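You operate a simulated robot arm through the tools that you are given. There is no shell and no other tool. Be economical: measure what you need, move in short steps, check, and stop when the job is done.

The job below is to be done with a simulated robot arm. You get a single attempt, and the scene is never put back.

JOB
Open the drawer of the small case, take the green bearing block on the top of the steel table with the heat block and put it away on the top of the small drawer case, then shut the drawer.

It is judged by the outcome, as a careful person would: the job done as asked, and still so three seconds after it is handed in. It fails if anything else is knocked over, pushed out of place, dropped, spilled or broken.

ROBOT AND FRAMES
A 7-joint arm with a two-finger parallel gripper, fixed in place. Base frame: the origin is at the foot of the arm, x ahead of it, y to its left, z up; the work surface is at about z = 0. Readings come in mm, rad, newtons and seconds.
With the tool pointing down near the work surface it reaches from about 220 to 580 mm from the base axis. Its first joint turns from -1.152 to 1.152 rad. Payload 2.5 kg.
The tool frame sits at the grasp point between the pads (the TCP): z along the fingers, y along the line on which they close. The tips reach 23 mm beyond it. The gripper opens to 94 mm. The fingers are 38 mm wide and 10 mm thick; the gripper's body (54 by 96 mm) begins 39 mm behind the TCP.
Orientation is that of the tool frame in the base frame, as a unit quaternion [x, y, z, w]. With the fingers straight down and closing along the base's y, the tool's x points along the base's -x, its y along +y and its z along -z.

CONTROLS
- The arm moves only by the tool servo_tool. Its arguments are lists of equal length, an entry for each row: "delta_pos": the shift along the tool's x, y, z in units of 40 mm (1.0 is 40 mm), a list of three; "turn": the turn, a rotation vector about the tool's x, y, z in units of 4 degrees (1.0 is 4 degrees), a list of three; "claw": the finger opening in mm, from 0 to 94. In form: {"delta_pos": [[tx, ty, tz], ...], "turn": [[ax, ay, az], ...], "claw": [claw, ...]}. A call has 1 to 10 rows; each row shifts and turns the commanded pose from where the row before left it, along the tool's axes as they then stand. A call with a number of a shift or a turn outside -1 to 1 is refused whole. Each row takes 0.2 s and may step no farther than 50 mm and 0.15 rad from the row before; otherwise, or with a gripper value out of range, the whole call is refused. Where a pose cannot be reached the arm comes as near as it can. A force on the tool above 40 N (or 10 N above the force at the start of the call, whichever is more), or a blocked arm, ends the call early, and 0.2 s more pass. Each finger travels about 108 mm/s and halts on what it meets, pressing with about 28 N; the grip force reading is that of the motor and also rises with nothing between the fingers. The clock runs only during rows and for 0.2 s after the last one: add rows that do not move to give the fingers time. It gives the time, the measured TCP pose, the force on the tool (base axes), the opening and the grip force at its end, in the units of the frame above (readings bear some noise), and new pictures: "pictures" is both (left out), scene, wrist or none.
- Cameras (640 x 400 px; columns grow to the right, rows downward): "scene" is fixed at [133.1, -410.2, 546.5]; the picture's right is [0.84, -0.55, 0.00], its down [-0.27, -0.42, -0.87] and it looks along [0.47, 0.73, -0.50] (base axes); focal length 317 px, centre (320, 200). "wrist" rides on the gripper at [-39, 0, -44] in the tool frame; the picture's right is [0.00, -1.00, 0.00], its down [0.97, 0.00, -0.24] and it looks along [0.24, 0.00, 0.97] (tool axes); focal length 218 px, centre (320, 200).
- pixel_to_xyz(camera, pixels): for up to 12 pixels [column, row] of the newest picture of that camera ("zoom" is the newest enlarged one), the place [x, y, z] in the base frame of the surface seen there, good to about 3 mm, but the place of the scene camera against the robot may be out by one fixed shift of up to 18 mm in any direction. It takes no simulated time.
- enlarge(camera, box): a new picture of the part [left, top, right, bottom] of that camera's present view, enlarged. It takes no simulated time.
- job_done(): hands the job in; it is judged then, once.

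Keep the steps short. Do not move on a guess: measure, check each grasp and each placing, and mend mistakes. In all there are 60 turns and 120 pictures (those below and enlarged ones count). Leave the gripper open and the arm clear of the work at the hand-in unless told otherwise, and finish with a single line.

The tools are called as name(argument=value, ...) on one line, values as JSON. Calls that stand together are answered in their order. servo_tool: Moves the arm, as the interface text tells. Its arguments: {"type":"object","properties":{"delta_pos":{"type":"array","items":{"type":"array","items":{"type":"number"}}},"turn":{"type":"array","items":{"type":"array","items":{"type":"number"}}},"claw":{"type":"array","items":{"type":"number"}},"pictures":{"type":"string","enum":["both","scene","wrist","none"]}},"required":["delta_pos","turn","claw"]} The other tools are called the same way: pixel_to_xyz (camera, pixels) gives the place of the surface under pixels of a picture; enlarge (camera, box) takes an enlarged picture of a part of a camera's view; job_done () hands the job in.

At the start:

```text
time_s: 0.0
ee_pos: [351.6, 153.9, 316.4]
tool_rot: [0.0, 1.0, 0.001, 0.0]
force: [0.3, -0.4, 0.8]
opening: 94.1
grasp_force: 0.1
```

scene: 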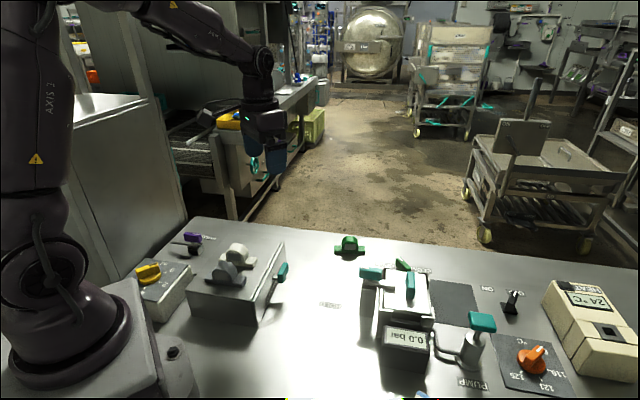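
wrist: 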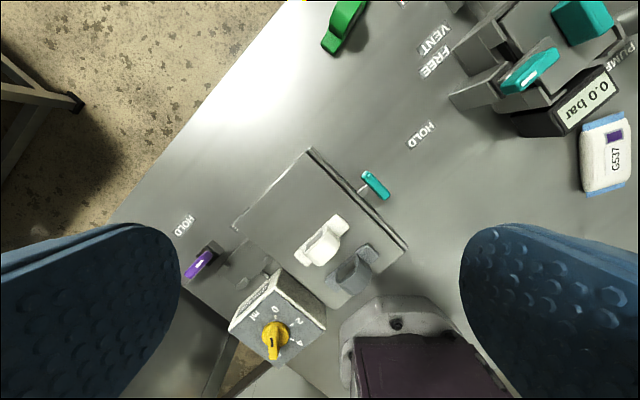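

I see a case with a teal handle, a green block near scene (350,245), and another green thing near (404,265). I'll enlarge both areas first.

enlarge(camera="scene", box=[130, 210, 310, 330])

enlarge(camera="scene", box=[310, 220, 490, 400])

pixel_to_xyz(camera="scene", pixels=[[350, 240], [340, 251], [362, 251], [404, 265], [282, 270], [196, 290], [285, 243], [262, 292], [215, 245], [238, 255], [228, 275], [350, 300]])

pixel_to_xyz(camera="wrist", pixels=[[345, 25], [355, 5], [330, 45], [374, 185], [312, 150], [405, 245], [236, 226], [323, 243], [352, 268], [305, 190], [350, 215], [300, 120]])

```text
3.33 times, centred on (220, 270) of scene
```

zoom: 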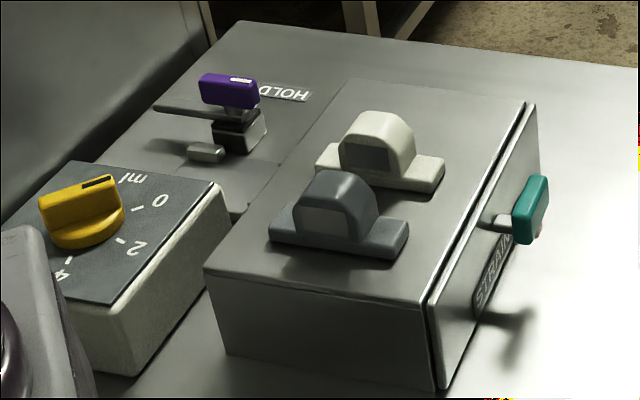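

```text
2.22 times, centred on (400, 310) of scene
```

zoom: 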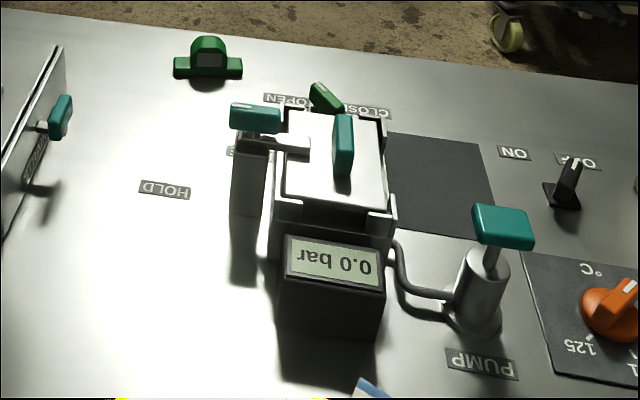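

```text
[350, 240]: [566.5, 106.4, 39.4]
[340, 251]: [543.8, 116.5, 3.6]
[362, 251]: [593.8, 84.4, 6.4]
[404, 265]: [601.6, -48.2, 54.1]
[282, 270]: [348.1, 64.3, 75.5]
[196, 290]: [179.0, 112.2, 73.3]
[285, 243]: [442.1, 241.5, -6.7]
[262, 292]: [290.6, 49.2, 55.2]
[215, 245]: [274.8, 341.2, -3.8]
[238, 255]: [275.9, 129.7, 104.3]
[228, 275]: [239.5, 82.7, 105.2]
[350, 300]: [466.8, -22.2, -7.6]
```

```text
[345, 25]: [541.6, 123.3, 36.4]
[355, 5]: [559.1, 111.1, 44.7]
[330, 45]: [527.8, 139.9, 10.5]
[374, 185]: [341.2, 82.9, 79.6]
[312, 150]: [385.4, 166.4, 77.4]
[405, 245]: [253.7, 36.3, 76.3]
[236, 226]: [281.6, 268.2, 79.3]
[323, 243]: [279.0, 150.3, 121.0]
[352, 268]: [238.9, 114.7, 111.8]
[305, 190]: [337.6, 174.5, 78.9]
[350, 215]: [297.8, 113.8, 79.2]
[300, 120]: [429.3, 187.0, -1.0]
```

The wrist readings show the case turned about 45°, with its top at z≈78 and the handle near (341,83). I'll turn the tool 40° and go down a little, watching from above.

servo_tool(delta_pos=[[0, 0, 0.15], [0, 0, 0.15], [0, 0, 0.15], [0, 0, 0.15], [0, 0, 0.15], [0, 0, 0.15], [0, 0, 0.15], [0, 0, 0.15], [0, 0, 0.15], [0, 0, 0.15]], turn=[[0, 0, 1], [0, 0, 1], [0, 0, 1], [0, 0, 1], [0, 0, 1], [0, 0, 1], [0, 0, 1], [0, 0, 1], [0, 0, 1], [0, 0, 1]], claw=[94, 94, 94, 94, 94, 94, 94, 94, 94, 94], pictures="wrist")

```text
time_s: 2.2
ee_pos: [350.7, 153.8, 256.8]
tool_rot: [0.343, 0.939, 0.0, 0.0]
force: [-0.3, 1.7, 0.4]
opening: 94.1
grasp_force: 0.0
```

wrist: 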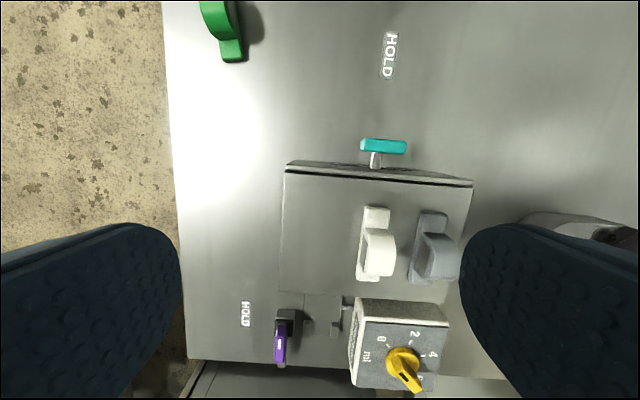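

The view is now nearly square to the case. I'll measure the case corners, handle and blocks in this wrist picture.

pixel_to_xyz(camera="wrist", pixels=[[290, 172], [468, 185], [284, 288], [363, 145], [404, 148], [384, 144], [376, 162], [376, 210], [376, 275], [361, 240], [392, 245], [380, 260]])

enlarge(camera="wrist", box=[270, 110, 490, 290])

```text
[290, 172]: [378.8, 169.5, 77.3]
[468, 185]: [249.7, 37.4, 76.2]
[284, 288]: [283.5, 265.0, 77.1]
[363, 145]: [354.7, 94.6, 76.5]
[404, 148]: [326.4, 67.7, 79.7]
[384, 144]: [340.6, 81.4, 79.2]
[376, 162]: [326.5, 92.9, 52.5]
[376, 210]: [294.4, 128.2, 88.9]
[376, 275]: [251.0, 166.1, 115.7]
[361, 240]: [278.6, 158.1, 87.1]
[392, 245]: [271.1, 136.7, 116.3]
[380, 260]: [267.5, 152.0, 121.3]
```

```text
2.22 times, centred on (380, 200) of wrist
```

zoom: 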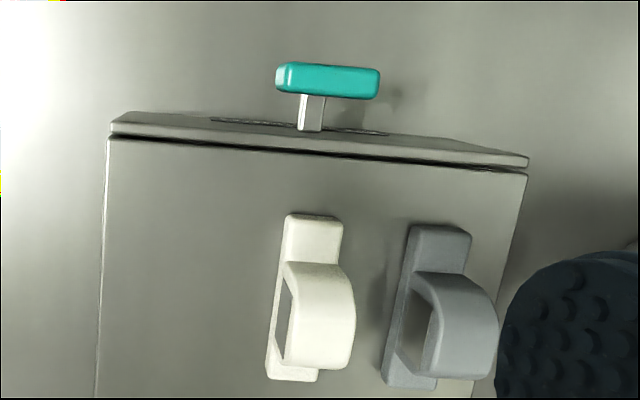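

The front face runs at about 45.7°. The handle bar is about 40 mm long, centred near (340.6,81.3), with its top at z≈79. I'll finish the turn and hover above it, so the fingers can close on the two bar ends.

servo_tool(delta_pos=[[0, 0, 0], [0, 0, 0], [-0.56, -0.72, 0], [-0.56, -0.72, 0], [0, 0, 0.9], [0, 0, 0.9], [0, 0, 0.8]], turn=[[0, 0, 0.7], [0, 0, 0.7], [0, 0, 0], [0, 0, 0], [0, 0, 0], [0, 0, 0], [0, 0, 0]], claw=[94, 94, 94, 94, 94, 94, 94])

```text
time_s: 3.8
ee_pos: [343.6, 79.0, 156.2]
tool_rot: [0.387, 0.922, 0.0, 0.0]
force: [0.8, -0.3, 0.1]
opening: 94.2
grasp_force: 0.0
```

scene: 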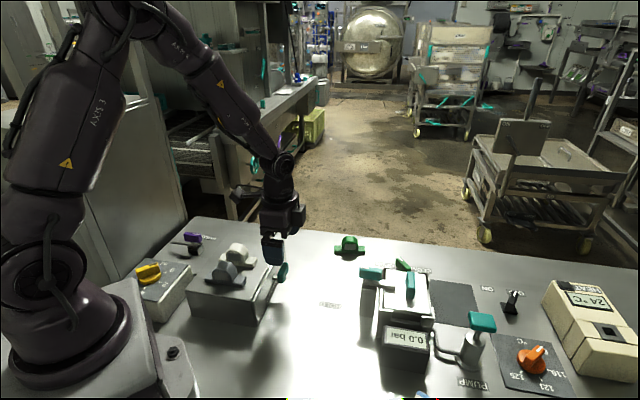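
wrist: 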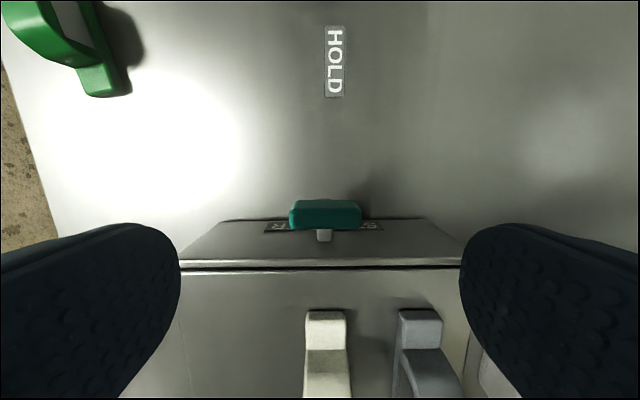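

The handle is centred at wrist (325,213). I'll measure its faces and the panel.

pixel_to_xyz(camera="wrist", pixels=[[293, 205], [358, 205], [325, 203], [325, 212], [325, 226], [293, 222], [357, 222], [324, 237], [200, 265], [440, 265], [400, 230], [440, 225]])

enlarge(camera="wrist", box=[240, 180, 420, 290])

enlarge(camera="scene", box=[220, 220, 330, 320])

```text
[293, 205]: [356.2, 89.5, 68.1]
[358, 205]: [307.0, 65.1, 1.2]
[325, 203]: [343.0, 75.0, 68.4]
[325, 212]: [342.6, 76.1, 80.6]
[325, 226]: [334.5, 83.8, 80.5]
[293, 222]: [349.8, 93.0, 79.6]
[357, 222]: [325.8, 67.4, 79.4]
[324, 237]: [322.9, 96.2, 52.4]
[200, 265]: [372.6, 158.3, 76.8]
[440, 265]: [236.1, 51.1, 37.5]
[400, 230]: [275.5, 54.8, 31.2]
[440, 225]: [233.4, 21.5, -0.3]
```

```text
3.56 times, centred on (330, 235) of wrist
```

zoom: 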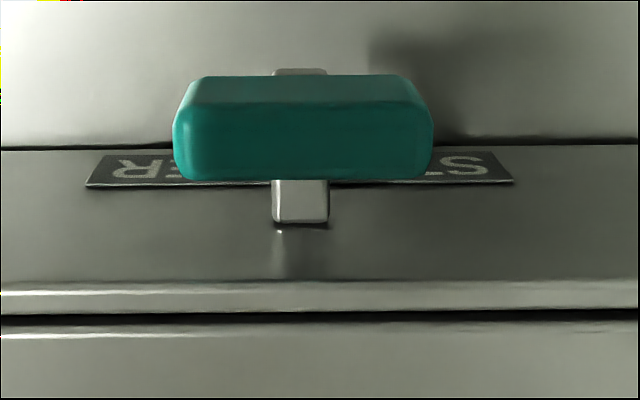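

```text
4.00 times, centred on (275, 270) of scene
```

zoom: 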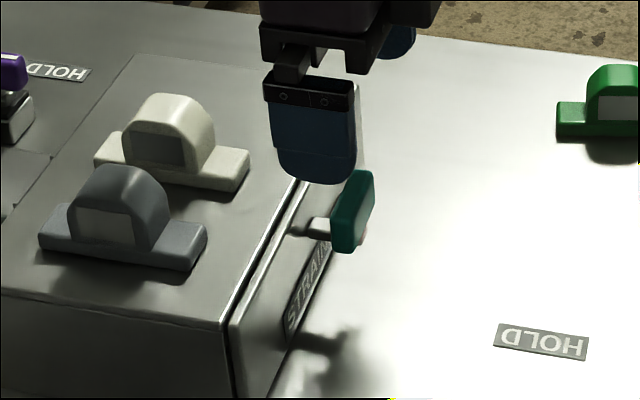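

The bar spans u≈278–315 and n≈177–189, with its top at z≈80. I'll shift 3 mm, go down to TCP z≈70, then close on the bar ends.

servo_tool(delta_pos=[[0.08, -0.06, 0.72], [0, 0, 0.72], [0, 0, 0.7], [0, 0, 0]], turn=[[0, 0, 0], [0, 0, 0], [0, 0, 0], [0, 0, 0]], claw=[94, 94, 94, 70])

```text
time_s: 4.8
ee_pos: [338.7, 79.9, 68.0]
tool_rot: [0.387, 0.922, 0.0, 0.0]
force: [-0.1, -0.4, -0.2]
opening: 70.0
grasp_force: 0.0
```

scene: 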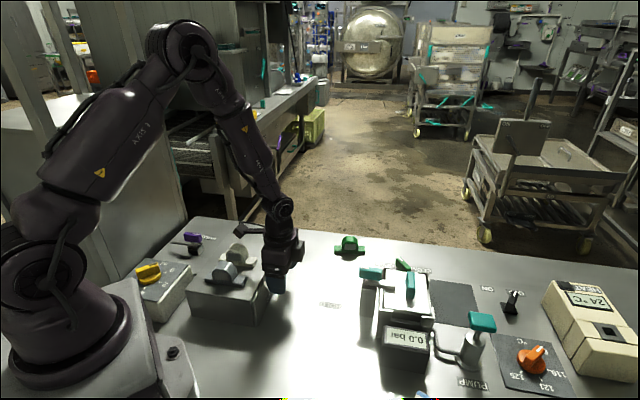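
wrist: 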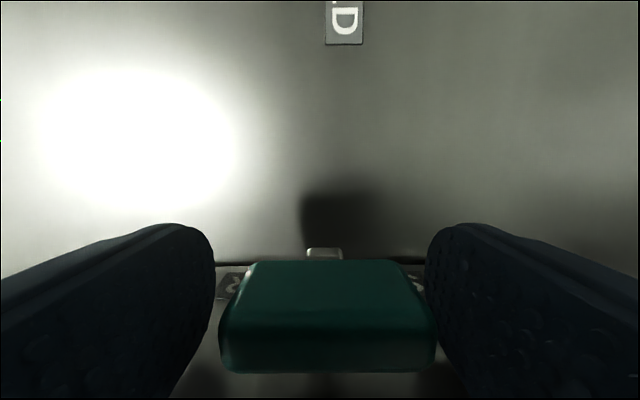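

The bar sits between the pads, centred to within about 2 mm. Next I close on it.

servo_tool(delta_pos=[[0, -0.04, 0], [0, 0, 0], [0, 0, 0], [0, 0, 0]], turn=[[0, 0, 0], [0, 0, 0], [0, 0, 0], [0, 0, 0]], claw=[50, 36, 30, 30], pictures="wrist")

```text
time_s: 5.8
ee_pos: [337.1, 79.5, 68.0]
tool_rot: [0.386, 0.922, 0.0, 0.0]
force: [0.9, -2.7, -2.0]
opening: 43.8
grasp_force: 44.6
```

wrist: 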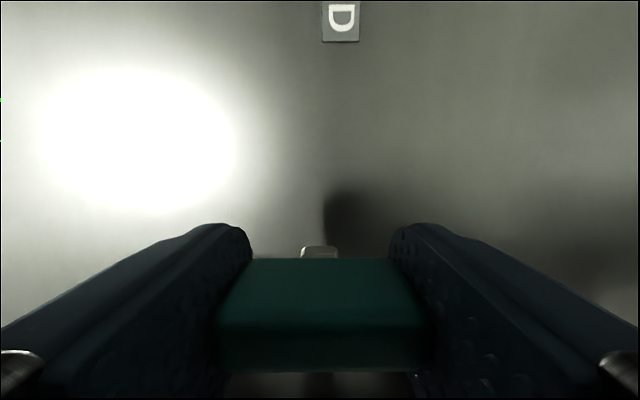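

The bar is held at 43.8 mm. I'll pull straight out along -tool x in small steps.

servo_tool(delta_pos=[[-0.25, 0, 0], [-0.25, 0, 0], [-0.25, 0, 0], [-0.25, 0, 0], [-0.25, 0, 0]], turn=[[0, 0, 0], [0, 0, 0], [0, 0, 0], [0, 0, 0], [0, 0, 0]], claw=[30, 30, 30, 30, 30])

```text
time_s: 7.0
ee_pos: [372.7, 44.6, 68.0]
tool_rot: [0.388, 0.922, 0.0, 0.0]
force: [-3.1, -1.9, 10.8]
opening: 43.9
grasp_force: 45.2
```

scene: 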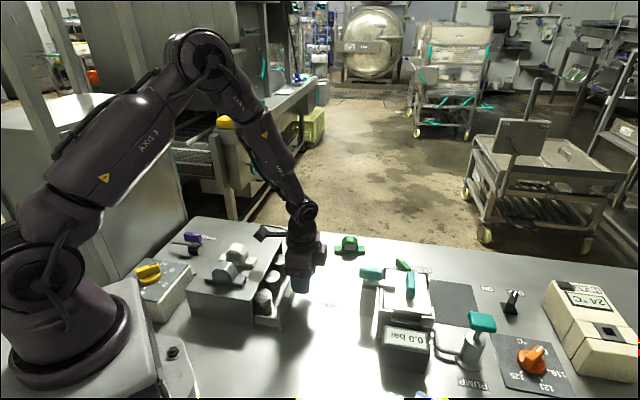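
wrist: 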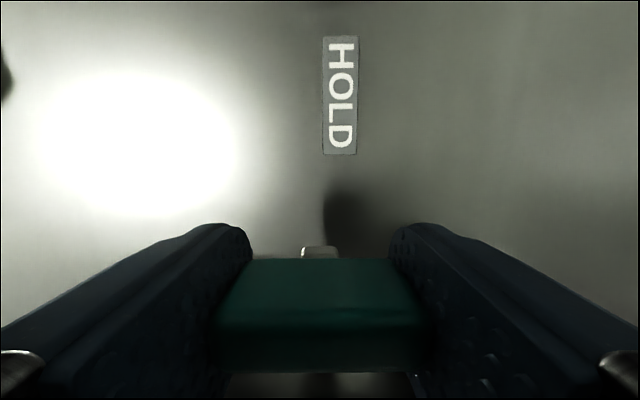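

The drawer came out 50 mm and I can see pots inside. I'll pull another 25 mm, gently, so it is clearly open.

servo_tool(delta_pos=[[-0.2, 0, 0], [-0.2, 0, 0], [-0.2, 0, 0]], turn=[[0, 0, 0], [0, 0, 0], [0, 0, 0]], claw=[30, 30, 30], pictures="scene")

enlarge(camera="scene", box=[180, 220, 340, 340])

```text
time_s: 7.8
ee_pos: [389.4, 27.3, 68.6]
tool_rot: [0.388, 0.922, 0.0, 0.0]
force: [-1.8, 0.3, 29.8]
opening: 43.9
grasp_force: 45.3
```

scene: 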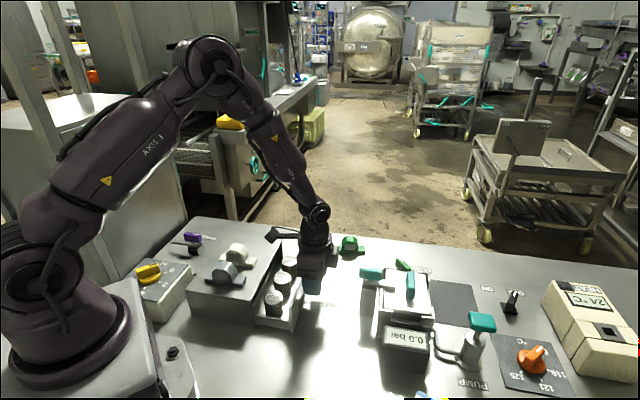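

```text
3.33 times, centred on (260, 280) of scene
```

zoom: 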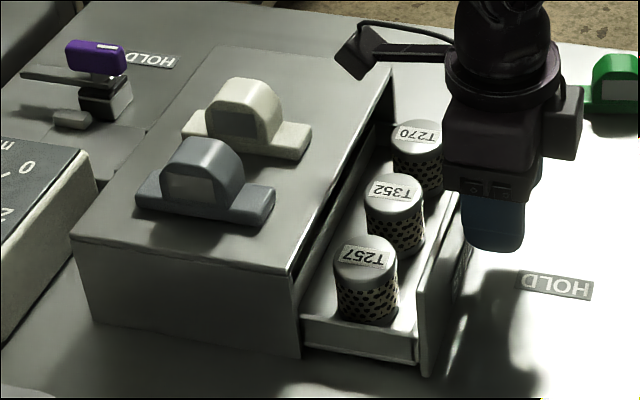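

The drawer is about 74 mm open with three strainers standing in it. The vertical load rose to 30 N, so I'll stop pulling and release the handle.

servo_tool(delta_pos=[[0, 0, 0], [0, 0, 0], [0, 0, 0]], turn=[[0, 0, 0], [0, 0, 0], [0, 0, 0]], claw=[48, 65, 80], pictures="wrist")

```text
time_s: 8.6
ee_pos: [389.2, 27.9, 66.1]
tool_rot: [0.387, 0.922, -0.001, 0.001]
force: [0.2, -0.2, -0.6]
opening: 80.2
grasp_force: 0.0
```

wrist: 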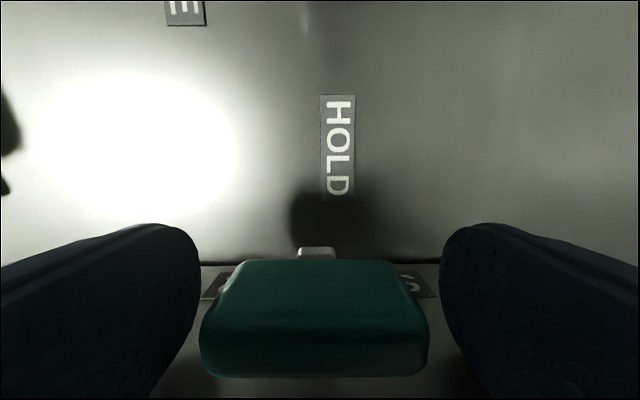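

The handle is free. I'll go straight up, then travel at height to above the green block at about (520,120).

servo_tool(delta_pos=[[0, 0, -1], [0, 0, -1], [0, 0, -1], [0, 0, -0.5], [-0.16, 0.99, 0], [-0.16, 0.99, 0], [-0.16, 0.99, 0], [-0.16, 0.99, 0]], turn=[[0, 0, 0], [0, 0, 0], [0, 0, 0], [0, 0, 0], [0, 0, 0], [0, 0, 0], [0, 0, 0], [0, 0, 0]], claw=[80, 80, 80, 80, 80, 80, 80, 80])

```text
time_s: 10.4
ee_pos: [519.9, 121.5, 208.3]
tool_rot: [0.388, 0.922, 0.0, -0.002]
force: [0.6, -0.7, 1.1]
opening: 80.1
grasp_force: 0.0
```

scene: 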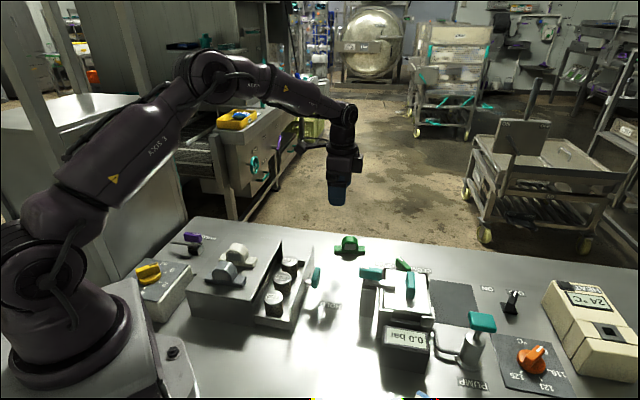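
wrist: 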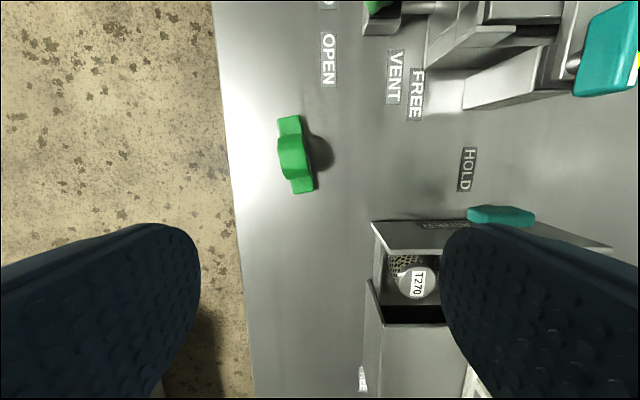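

The drawer stays open and the green block sits at wrist (295,155). I'll measure it.

pixel_to_xyz(camera="wrist", pixels=[[281, 120], [298, 119], [295, 191], [311, 187], [280, 140], [283, 178], [302, 142], [307, 173], [290, 155], [294, 160], [290, 125], [303, 187]])

enlarge(camera="wrist", box=[240, 90, 360, 220])

enlarge(camera="scene", box=[320, 220, 380, 270])

```text
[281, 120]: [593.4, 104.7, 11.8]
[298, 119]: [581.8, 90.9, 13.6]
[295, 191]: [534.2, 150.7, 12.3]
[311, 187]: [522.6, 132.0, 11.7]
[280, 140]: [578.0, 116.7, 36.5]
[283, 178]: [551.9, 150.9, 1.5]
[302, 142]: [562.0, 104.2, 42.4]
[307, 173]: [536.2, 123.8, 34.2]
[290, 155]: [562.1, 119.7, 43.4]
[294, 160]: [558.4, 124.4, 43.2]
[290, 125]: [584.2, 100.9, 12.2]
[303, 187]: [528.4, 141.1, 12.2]
```

```text
3.08 times, centred on (300, 155) of wrist
```

zoom: 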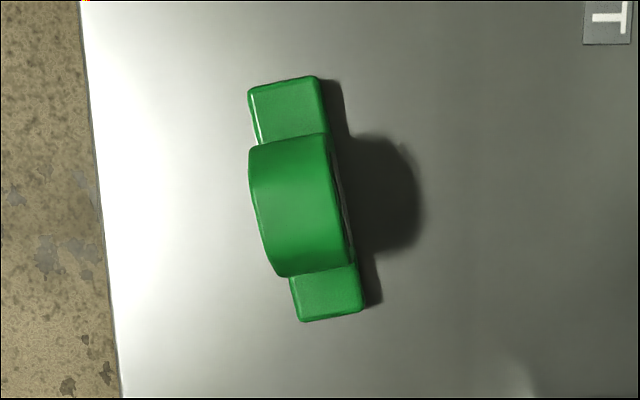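

```text
8.00 times, centred on (350, 245) of scene
```

zoom: 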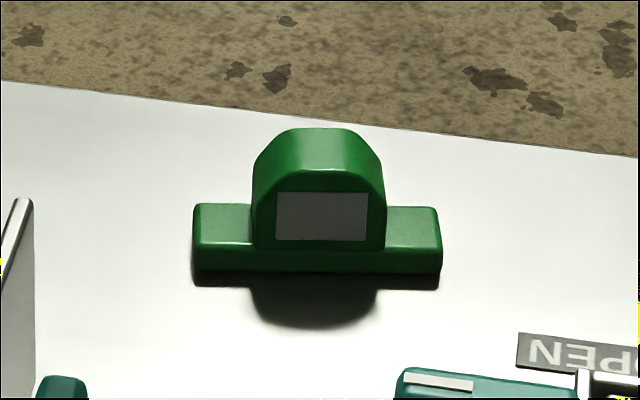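

The block is centred near (558,120), with its long axis at about -36° and its top at z≈43. I'll turn 9.4° to close across its width, move over it and drop to z≈120 to check.

servo_tool(delta_pos=[[-0.27, 0.18, 0], [-0.27, 0.18, 0], [-0.27, 0.17, 0], [0, 0, 0.75], [0, 0, 0.75], [0, 0, 0.7]], turn=[[0, 0, -0.8], [0, 0, -0.8], [0, 0, -0.75], [0, 0, 0], [0, 0, 0], [0, 0, 0]], claw=[70, 70, 70, 70, 70, 70], pictures="wrist")

```text
time_s: 11.8
ee_pos: [559.2, 113.5, 119.5]
tool_rot: [0.311, 0.95, 0.0, 0.0]
force: [0.2, -0.2, -0.5]
opening: 70.1
grasp_force: 0.1
```

wrist: 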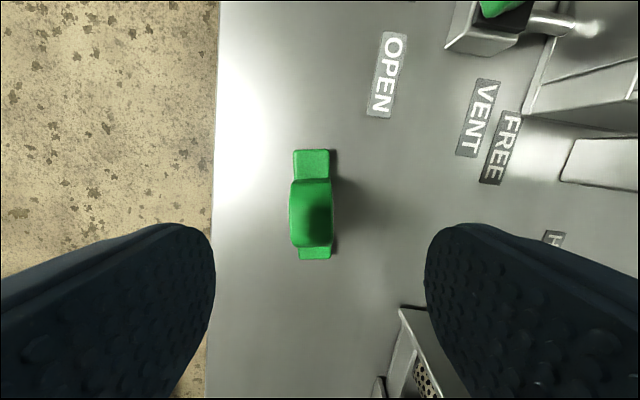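

The block is well aligned. I'll measure its sides for the final centring.

pixel_to_xyz(camera="wrist", pixels=[[296, 153], [327, 153], [301, 257], [329, 257], [293, 200], [330, 200], [311, 200], [311, 225], [311, 184], [311, 243], [293, 225], [331, 225]])

```text
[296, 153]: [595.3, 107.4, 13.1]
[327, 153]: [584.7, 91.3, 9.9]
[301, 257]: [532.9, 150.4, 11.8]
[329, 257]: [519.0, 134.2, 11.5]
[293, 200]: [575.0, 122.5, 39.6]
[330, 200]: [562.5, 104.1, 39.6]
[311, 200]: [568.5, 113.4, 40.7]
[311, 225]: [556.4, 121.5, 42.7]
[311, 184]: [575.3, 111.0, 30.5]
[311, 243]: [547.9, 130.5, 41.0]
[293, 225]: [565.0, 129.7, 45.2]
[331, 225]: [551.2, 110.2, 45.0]
```

The housing centre is at about (559,120) and its width is about 22 mm. I'll shift +4 and +5 mm, go down to TCP z≈28, and hold open at 50 mm.

servo_tool(delta_pos=[[0.1, 0.13, 0.5], [0, 0, 0.6], [0, 0, 0.6], [0, 0, 0.57], [0, 0, 0]], turn=[[0, 0, 0], [0, 0, 0], [0, 0, 0], [0, 0, 0], [0, 0, 0]], claw=[60, 60, 60, 55, 50])

```text
time_s: 13.0
ee_pos: [560.3, 121.5, 28.5]
tool_rot: [0.31, 0.951, 0.001, -0.001]
force: [-0.5, -0.1, 0.5]
opening: 50.2
grasp_force: 0.0
```

scene: 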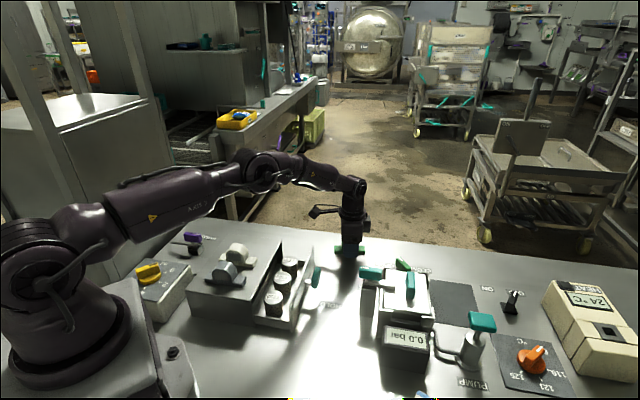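
wrist: 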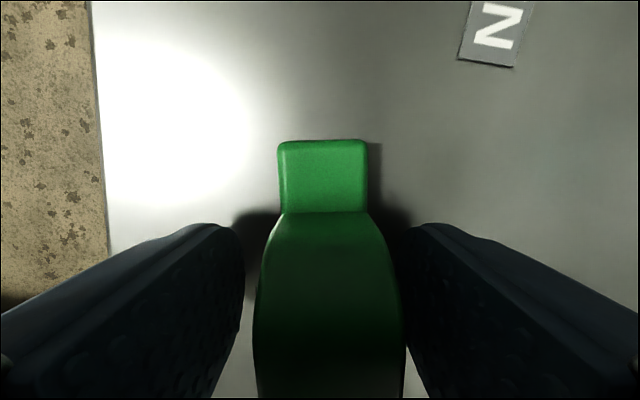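

The block is centred between the pads. Next I close, then lift a little to check the hold.

servo_tool(delta_pos=[[0, 0, 0], [0, 0, 0], [0, 0, 0], [0, 0, 0], [0, 0, -0.5], [0, 0, -0.5]], turn=[[0, 0, 0], [0, 0, 0], [0, 0, 0], [0, 0, 0], [0, 0, 0], [0, 0, 0]], claw=[30, 15, 8, 8, 8, 8])

```text
time_s: 14.4
ee_pos: [559.4, 120.7, 67.1]
tool_rot: [0.31, 0.951, 0.0, 0.0]
force: [-0.1, 0.1, -1.8]
opening: 26.0
grasp_force: 27.7
```

scene: 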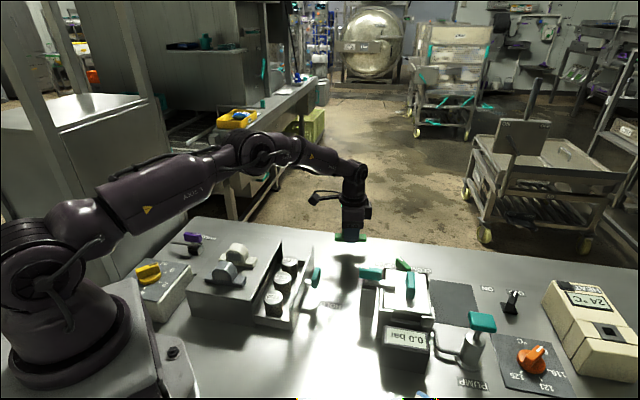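
wrist: 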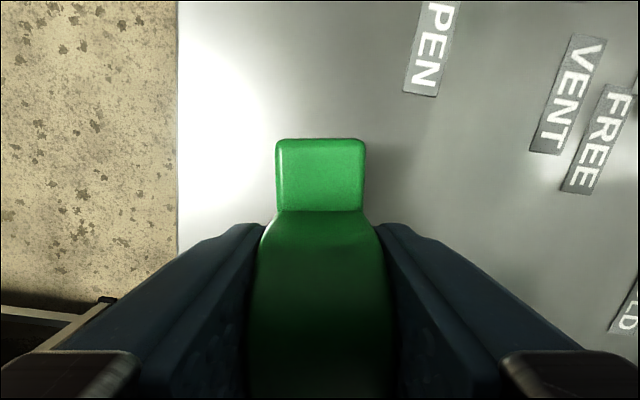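

It is held at 26.0 mm. I'll lift to z≈187, turn to match the case, and carry the block over the free left part of the case top, aiming at about (306,191).

servo_tool(delta_pos=[[0, 0, -1], [0, 0, -1], [0, 0, -1], [0.823, -0.45, 0], [0.823, -0.45, 0], [0.823, -0.45, 0], [0.823, -0.45, 0], [0.823, -0.45, 0], [0.823, -0.45, 0], [0.823, -0.45, 0]], turn=[[0, 0, 0.7], [0, 0, 0.7], [0, 0, 0.65], [0, 0, 0], [0, 0, 0], [0, 0, 0], [0, 0, 0], [0, 0, 0], [0, 0, 0], [0, 0, 0]], claw=[8, 8, 8, 8, 8, 8, 8, 8, 8, 8])

```text
time_s: 16.6
ee_pos: [304.8, 193.1, 186.4]
tool_rot: [0.378, 0.926, 0.0, -0.001]
force: [0.5, -1.0, -1.7]
opening: 25.8
grasp_force: 28.4
```

scene: 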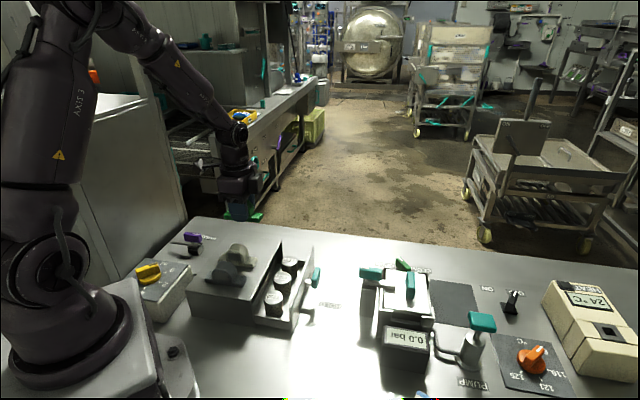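
wrist: 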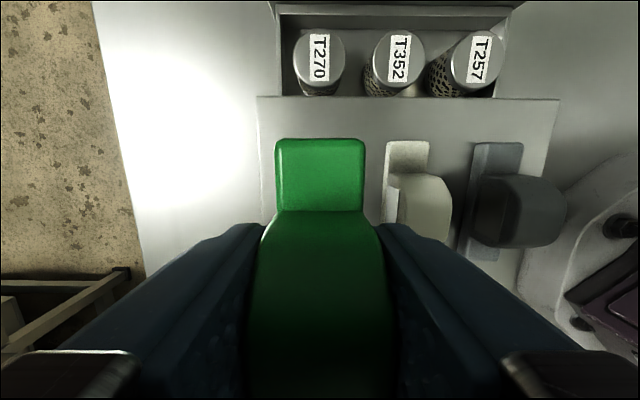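

The block is over the case. I'll measure the case edges and the white block for clearance before lowering.

pixel_to_xyz(camera="wrist", pixels=[[262, 105], [264, 190], [388, 148], [386, 200], [400, 200], [372, 105], [372, 140], [300, 110], [372, 180]])

```text
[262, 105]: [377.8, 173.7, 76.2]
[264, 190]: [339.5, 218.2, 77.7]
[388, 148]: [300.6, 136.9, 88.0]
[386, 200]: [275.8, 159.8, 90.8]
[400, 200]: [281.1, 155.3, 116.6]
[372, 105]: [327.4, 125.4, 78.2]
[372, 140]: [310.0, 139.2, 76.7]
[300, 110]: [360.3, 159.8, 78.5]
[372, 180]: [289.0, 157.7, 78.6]
```

The TCP is at u=351, between the white block's edge (308) and the case edge (390), and mid-depth. I'll lower to about 3 mm above contact.

servo_tool(delta_pos=[[0, -0.03, 0.6], [0, 0, 0.6], [0, 0, 0.5], [0, 0, 0.2], [0, 0, 0]], turn=[[0, 0, 0], [0, 0, 0], [0, 0, 0], [0, 0, 0], [0, 0, 0]], claw=[8, 8, 8, 8, 8])

enlarge(camera="scene", box=[170, 200, 330, 320])

```text
time_s: 17.8
ee_pos: [305.4, 190.4, 110.2]
tool_rot: [0.378, 0.926, 0.0, 0.0]
force: [-0.2, 1.2, -1.7]
opening: 25.9
grasp_force: 27.5
```

scene: 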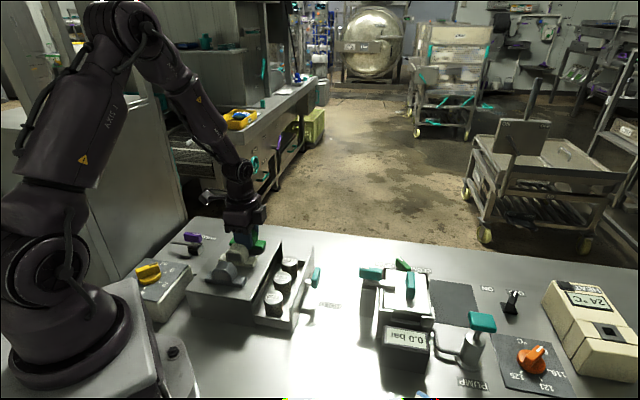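
wrist: 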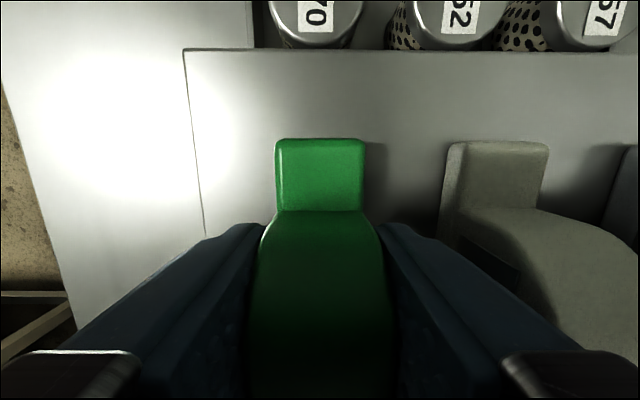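

```text
3.33 times, centred on (250, 260) of scene
```

zoom: 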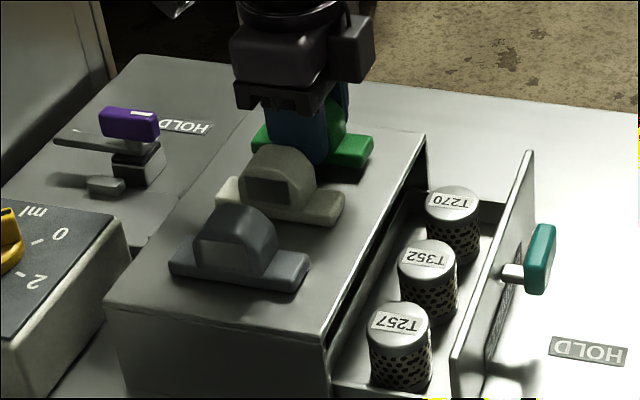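

There is plenty of room on both sides. I'll lower in 1–1.5 mm steps and watch the vertical force for contact.

servo_tool(delta_pos=[[0, 0, 0.04], [0, 0, 0.03], [0, 0, 0.03], [0, 0, 0]], turn=[[0, 0, 0], [0, 0, 0], [0, 0, 0], [0, 0, 0]], claw=[8, 8, 8, 8], pictures="none")

```text
time_s: 18.8
ee_pos: [305.4, 191.0, 108.9]
tool_rot: [0.378, 0.926, 0.001, 0.0]
force: [-0.5, 0.2, -1.0]
opening: 25.8
grasp_force: 28.0
```

There is no clear contact yet (force -1.0 N). I'll continue down in small steps.

servo_tool(delta_pos=[[0, 0, 0.03], [0, 0, 0.03], [0, 0, 0]], turn=[[0, 0, 0], [0, 0, 0], [0, 0, 0]], claw=[8, 8, 8], pictures="none")

```text
time_s: 19.6
ee_pos: [304.1, 191.2, 104.9]
tool_rot: [0.377, 0.926, 0.0, -0.001]
force: [-2.7, -1.6, 6.5]
opening: 25.8
grasp_force: 28.1
```

The force is now +6.5 N at z≈105, so the block is resting on the top. I'll open gently to 46 mm and check.

servo_tool(delta_pos=[[0, 0, -0.02], [0, 0, 0], [0, 0, 0]], turn=[[0, 0, 0], [0, 0, 0], [0, 0, 0]], claw=[28, 38, 46], pictures="wrist")

```text
time_s: 20.4
ee_pos: [305.1, 191.6, 106.0]
tool_rot: [0.378, 0.926, 0.0, 0.0]
force: [-0.4, 0.3, -0.1]
opening: 45.9
grasp_force: 0.0
```

wrist: 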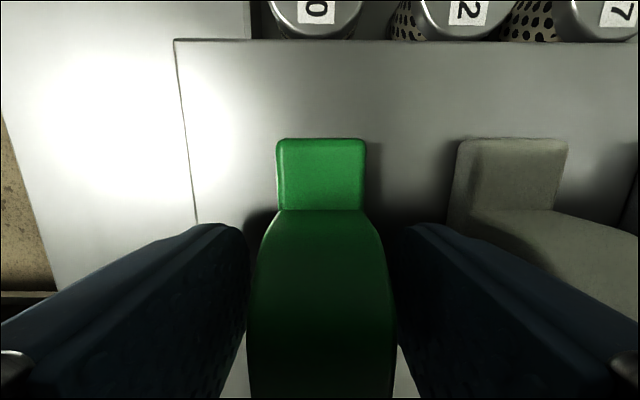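

The block is released and standing square. I'll rise straight up first, then take pictures to plan the shutting push.

servo_tool(delta_pos=[[0, 0, -0.5], [0, 0, -1], [0, 0, -1], [0, 0, 0]], turn=[[0, 0, 0], [0, 0, 0], [0, 0, 0], [0, 0, 0]], claw=[46, 46, 46, 70])

pixel_to_xyz(camera="scene", pixels=[[362, 271], [381, 275], [370, 290], [316, 277], [380, 300], [378, 330], [312, 286]])

enlarge(camera="scene", box=[170, 200, 330, 320])

```text
time_s: 21.4
ee_pos: [302.5, 190.1, 205.2]
tool_rot: [0.378, 0.926, 0.0, 0.0]
force: [0.6, 0.7, 0.0]
opening: 70.0
grasp_force: 0.0
```

scene: 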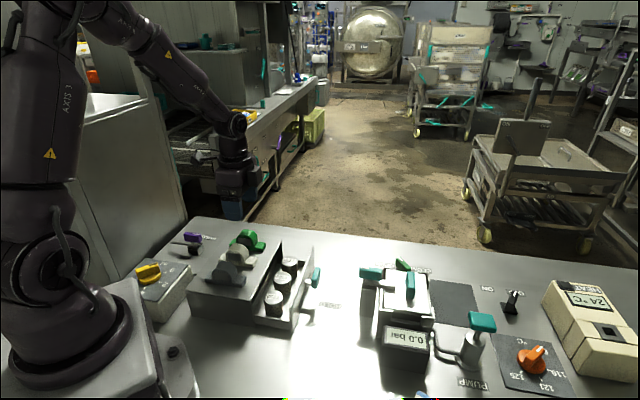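
wrist: 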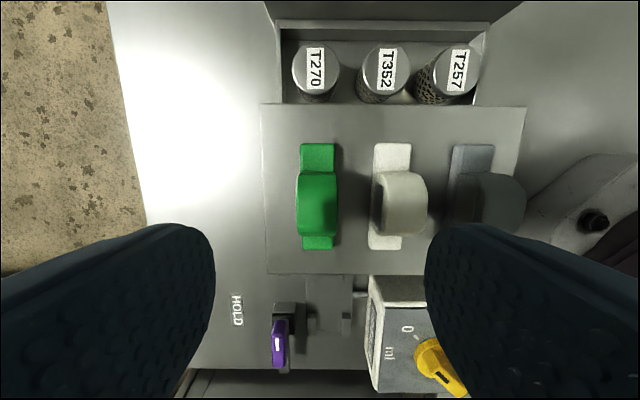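

```text
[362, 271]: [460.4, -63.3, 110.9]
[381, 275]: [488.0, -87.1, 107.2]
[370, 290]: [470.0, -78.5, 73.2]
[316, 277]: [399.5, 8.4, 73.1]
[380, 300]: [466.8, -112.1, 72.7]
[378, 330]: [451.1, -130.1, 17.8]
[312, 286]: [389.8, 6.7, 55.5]
```

```text
3.33 times, centred on (250, 260) of scene
```

zoom: 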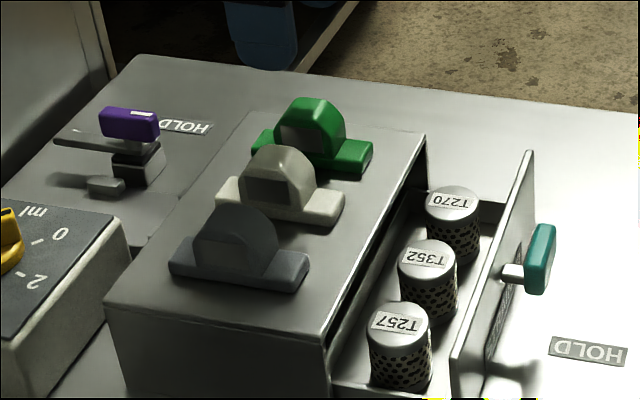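

The green block stands upright and square. A lever near (453,-45) is too close to push from outside, so I'll regrip the handle as before. First I move above it at (389,28).

servo_tool(delta_pos=[[-0.885, -0.256, 0], [-0.885, -0.256, 0], [-0.885, -0.256, 0], [-0.885, -0.256, 0], [-0.885, -0.256, 0], [0, 0, 0.7], [0, 0, 0.7]], turn=[[0, 0, 0.3], [0, 0, 0], [0, 0, 0], [0, 0, 0], [0, 0, 0], [0, 0, 0], [0, 0, 0]], claw=[80, 80, 80, 80, 80, 80, 80], pictures="wrist")

pixel_to_xyz(camera="wrist", pixels=[[325, 212], [325, 226], [325, 218]])

```text
time_s: 23.0
ee_pos: [391.8, 30.5, 151.2]
tool_rot: [0.387, 0.922, 0.001, 0.0]
force: [0.0, -0.3, 0.2]
opening: 80.2
grasp_force: 0.0
```

wrist: 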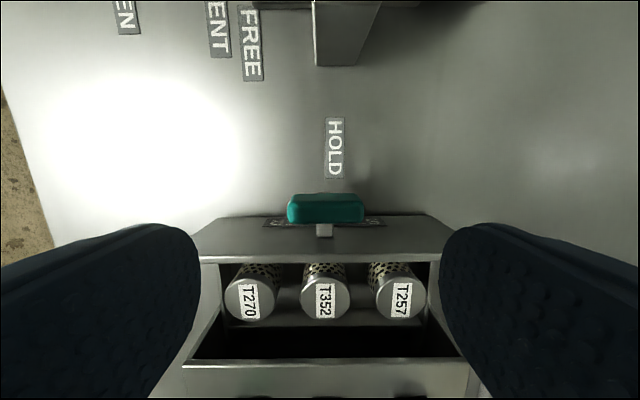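

```text
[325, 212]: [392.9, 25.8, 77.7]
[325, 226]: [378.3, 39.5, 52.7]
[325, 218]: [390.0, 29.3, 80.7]
```

The handle is just under the tool. I'll shift -3.5 mm along u, go down to z≈68, then close.

servo_tool(delta_pos=[[-0.02, -0.08, 0.7], [0, 0, 0.7], [0, 0, 0.68], [0, 0, 0], [0, 0, 0], [0, 0, 0], [0, 0, 0]], turn=[[0, 0, 0], [0, 0, 0], [0, 0, 0], [0, 0, 0], [0, 0, 0], [0, 0, 0], [0, 0, 0]], claw=[80, 80, 80, 60, 44, 36, 30], pictures="wrist")

```text
time_s: 24.6
ee_pos: [390.4, 27.0, 66.3]
tool_rot: [0.386, 0.922, 0.0, 0.0]
force: [9.1, 8.1, -11.7]
opening: 44.2
grasp_force: 45.2
```

wrist: 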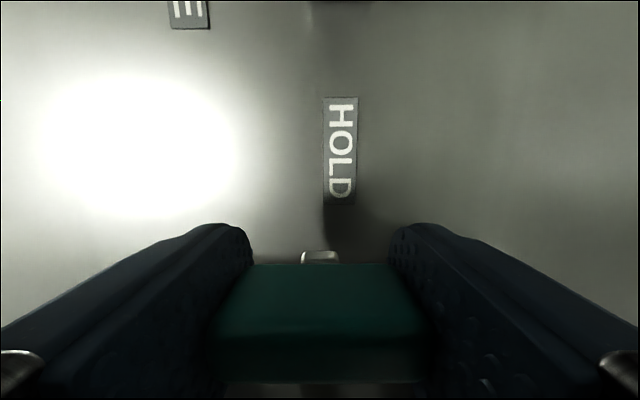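

The handle is held. I'll ease about 1.5 mm sideways to relieve the side load, then push in slowly, about 70 mm.

servo_tool(delta_pos=[[0, 0.04, 0], [0.2, 0, 0], [0.2, 0, 0], [0.2, 0, 0], [0.25, 0, 0], [0.25, 0, 0], [0.25, 0, 0], [0.2, 0, 0], [0.15, 0, 0], [0, 0, 0]], turn=[[0, 0, 0], [0, 0, 0], [0, 0, 0], [0, 0, 0], [0, 0, 0], [0, 0, 0], [0, 0, 0], [0, 0, 0], [0, 0, 0], [0, 0, 0]], claw=[30, 30, 30, 30, 30, 30, 30, 30, 30, 30])

enlarge(camera="scene", box=[170, 200, 330, 320])

```text
time_s: 26.8
ee_pos: [342.0, 73.8, 66.6]
tool_rot: [0.388, 0.922, -0.002, -0.002]
force: [-19.8, -20.1, 4.3]
opening: 44.1
grasp_force: 45.1
```

scene: 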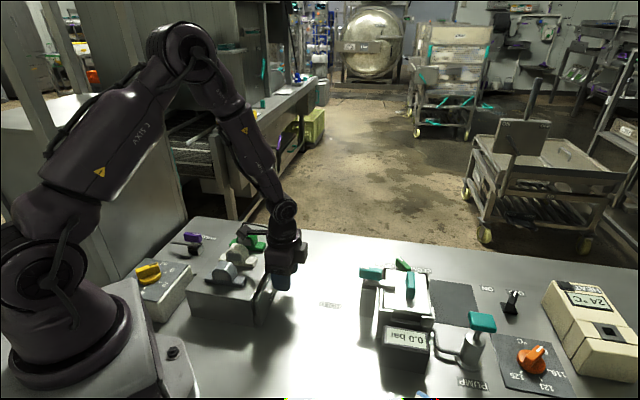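
wrist: 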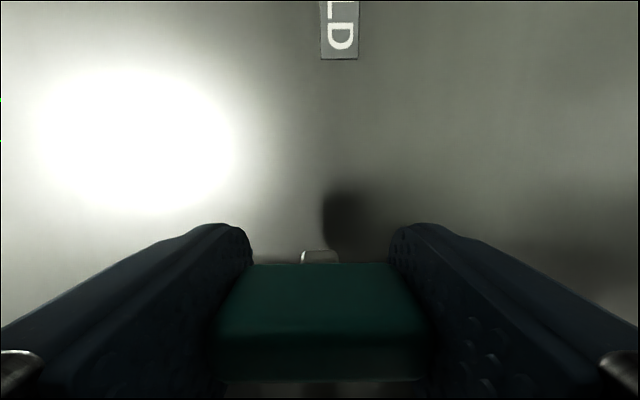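

```text
3.33 times, centred on (250, 260) of scene
```

zoom: 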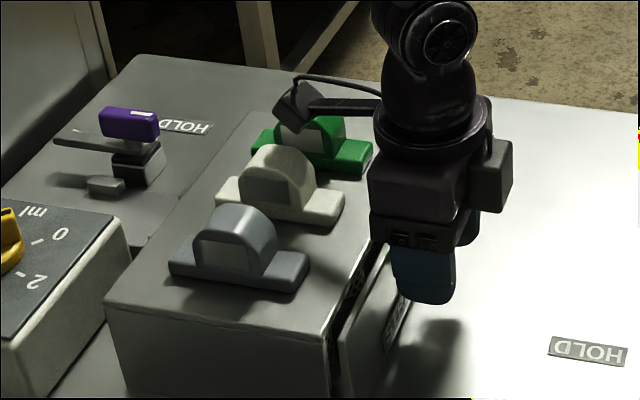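

About 7 mm remain, and the drawer pushes the tool along -u. I'll ease 2.5 mm that way and push the rest.

servo_tool(delta_pos=[[0, -0.06, 0], [0.06, 0, 0], [0.06, 0, 0], [0.06, 0, 0], [0, 0, 0]], turn=[[0, 0, 0], [0, 0, 0], [0, 0, 0], [0, 0, 0], [0, 0, 0]], claw=[30, 30, 30, 30, 30], pictures="none")

```text
time_s: 27.8
ee_pos: [338.9, 79.3, 66.8]
tool_rot: [0.385, 0.923, 0.001, 0.0]
force: [3.1, 0.8, -4.1]
opening: 44.0
grasp_force: 45.2
stopped in row 4: the force on the tool passed its limit (the readings are from after the stop); the commanded pose is now the measured one
```

The force limit tripped at n≈183.6, against about 182 when it was first closed, so it is probably at the stop. I'll check the seam in close-up.

servo_tool(delta_pos=[[0.05, 0, 0], [0, 0, 0]], turn=[[0, 0, 0], [0, 0, 0]], claw=[30, 30], pictures="scene")

enlarge(camera="scene", box=[200, 220, 310, 320])

```text
time_s: 28.4
ee_pos: [337.3, 79.4, 68.0]
tool_rot: [0.385, 0.923, 0.001, 0.003]
force: [22.1, -4.5, -18.2]
opening: 43.7
grasp_force: 44.7
```

scene: 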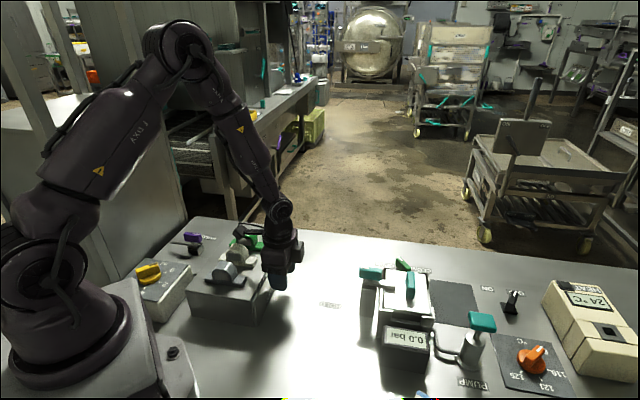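

```text
4.00 times, centred on (255, 270) of scene
```

zoom: 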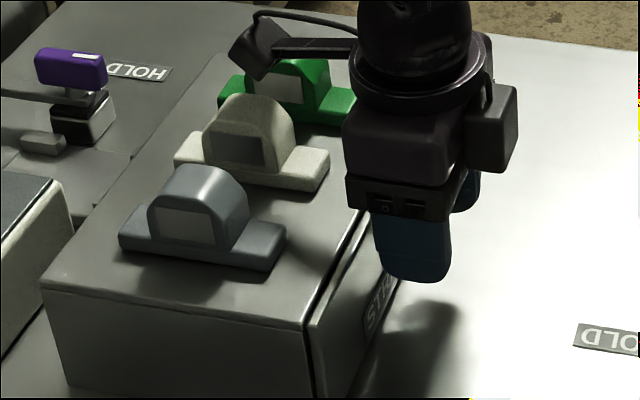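

The drawer is shut: the TCP is back at (337.3,79.4), where it was first gripped, and the seam looks as it did at the start. I'll release and rise.

servo_tool(delta_pos=[[0, 0, 0], [0, 0, 0], [0, 0, 0], [0, 0, -1], [0, 0, -1], [0, 0, -1], [0, 0, -1]], turn=[[0, 0, 0], [0, 0, 0], [0, 0, 0], [0, 0, 0], [0, 0, 0], [0, 0, 0], [0, 0, 0]], claw=[50, 65, 84, 84, 84, 84, 84])

enlarge(camera="scene", box=[130, 210, 310, 330])

pixel_to_xyz(camera="scene", pixels=[[282, 270]])

```text
time_s: 30.0
ee_pos: [337.7, 81.7, 228.2]
tool_rot: [0.386, 0.922, 0.0, 0.0]
force: [-0.2, 0.0, 0.2]
opening: 83.9
grasp_force: 0.1
```

scene: 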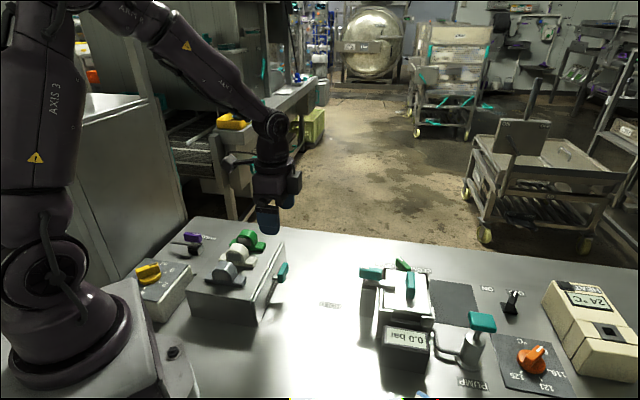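
wrist: 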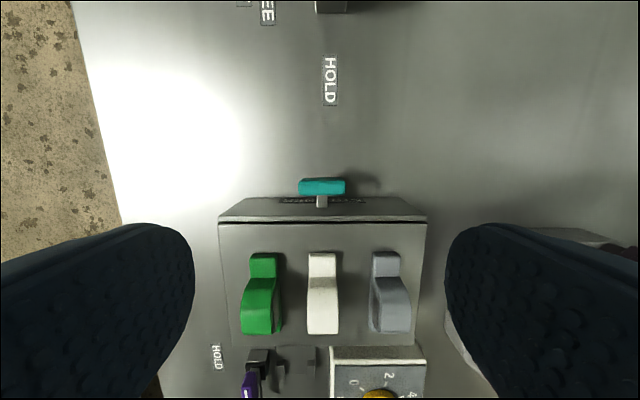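

```text
3.33 times, centred on (220, 270) of scene
```

zoom: 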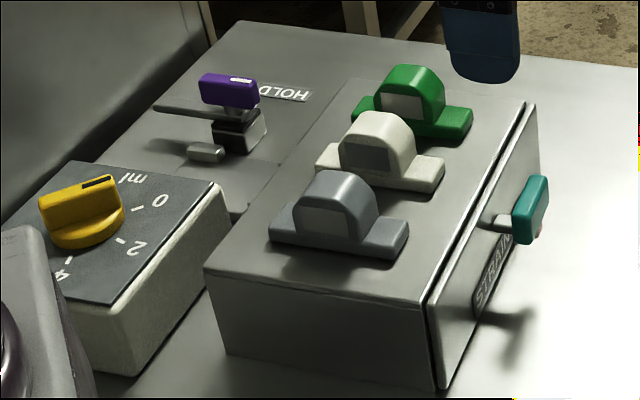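

```text
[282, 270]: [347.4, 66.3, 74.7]
```

The drawer seam and handle match the first picture, the green block stands on the case top, nothing else has moved, and the arm is clear with the gripper open. I'm handing in.

job_done()

```text
The job is handed in.
```

The drawer was opened and is shut again, the green bearing block stands on top of the small drawer case, and nothing else was moved.
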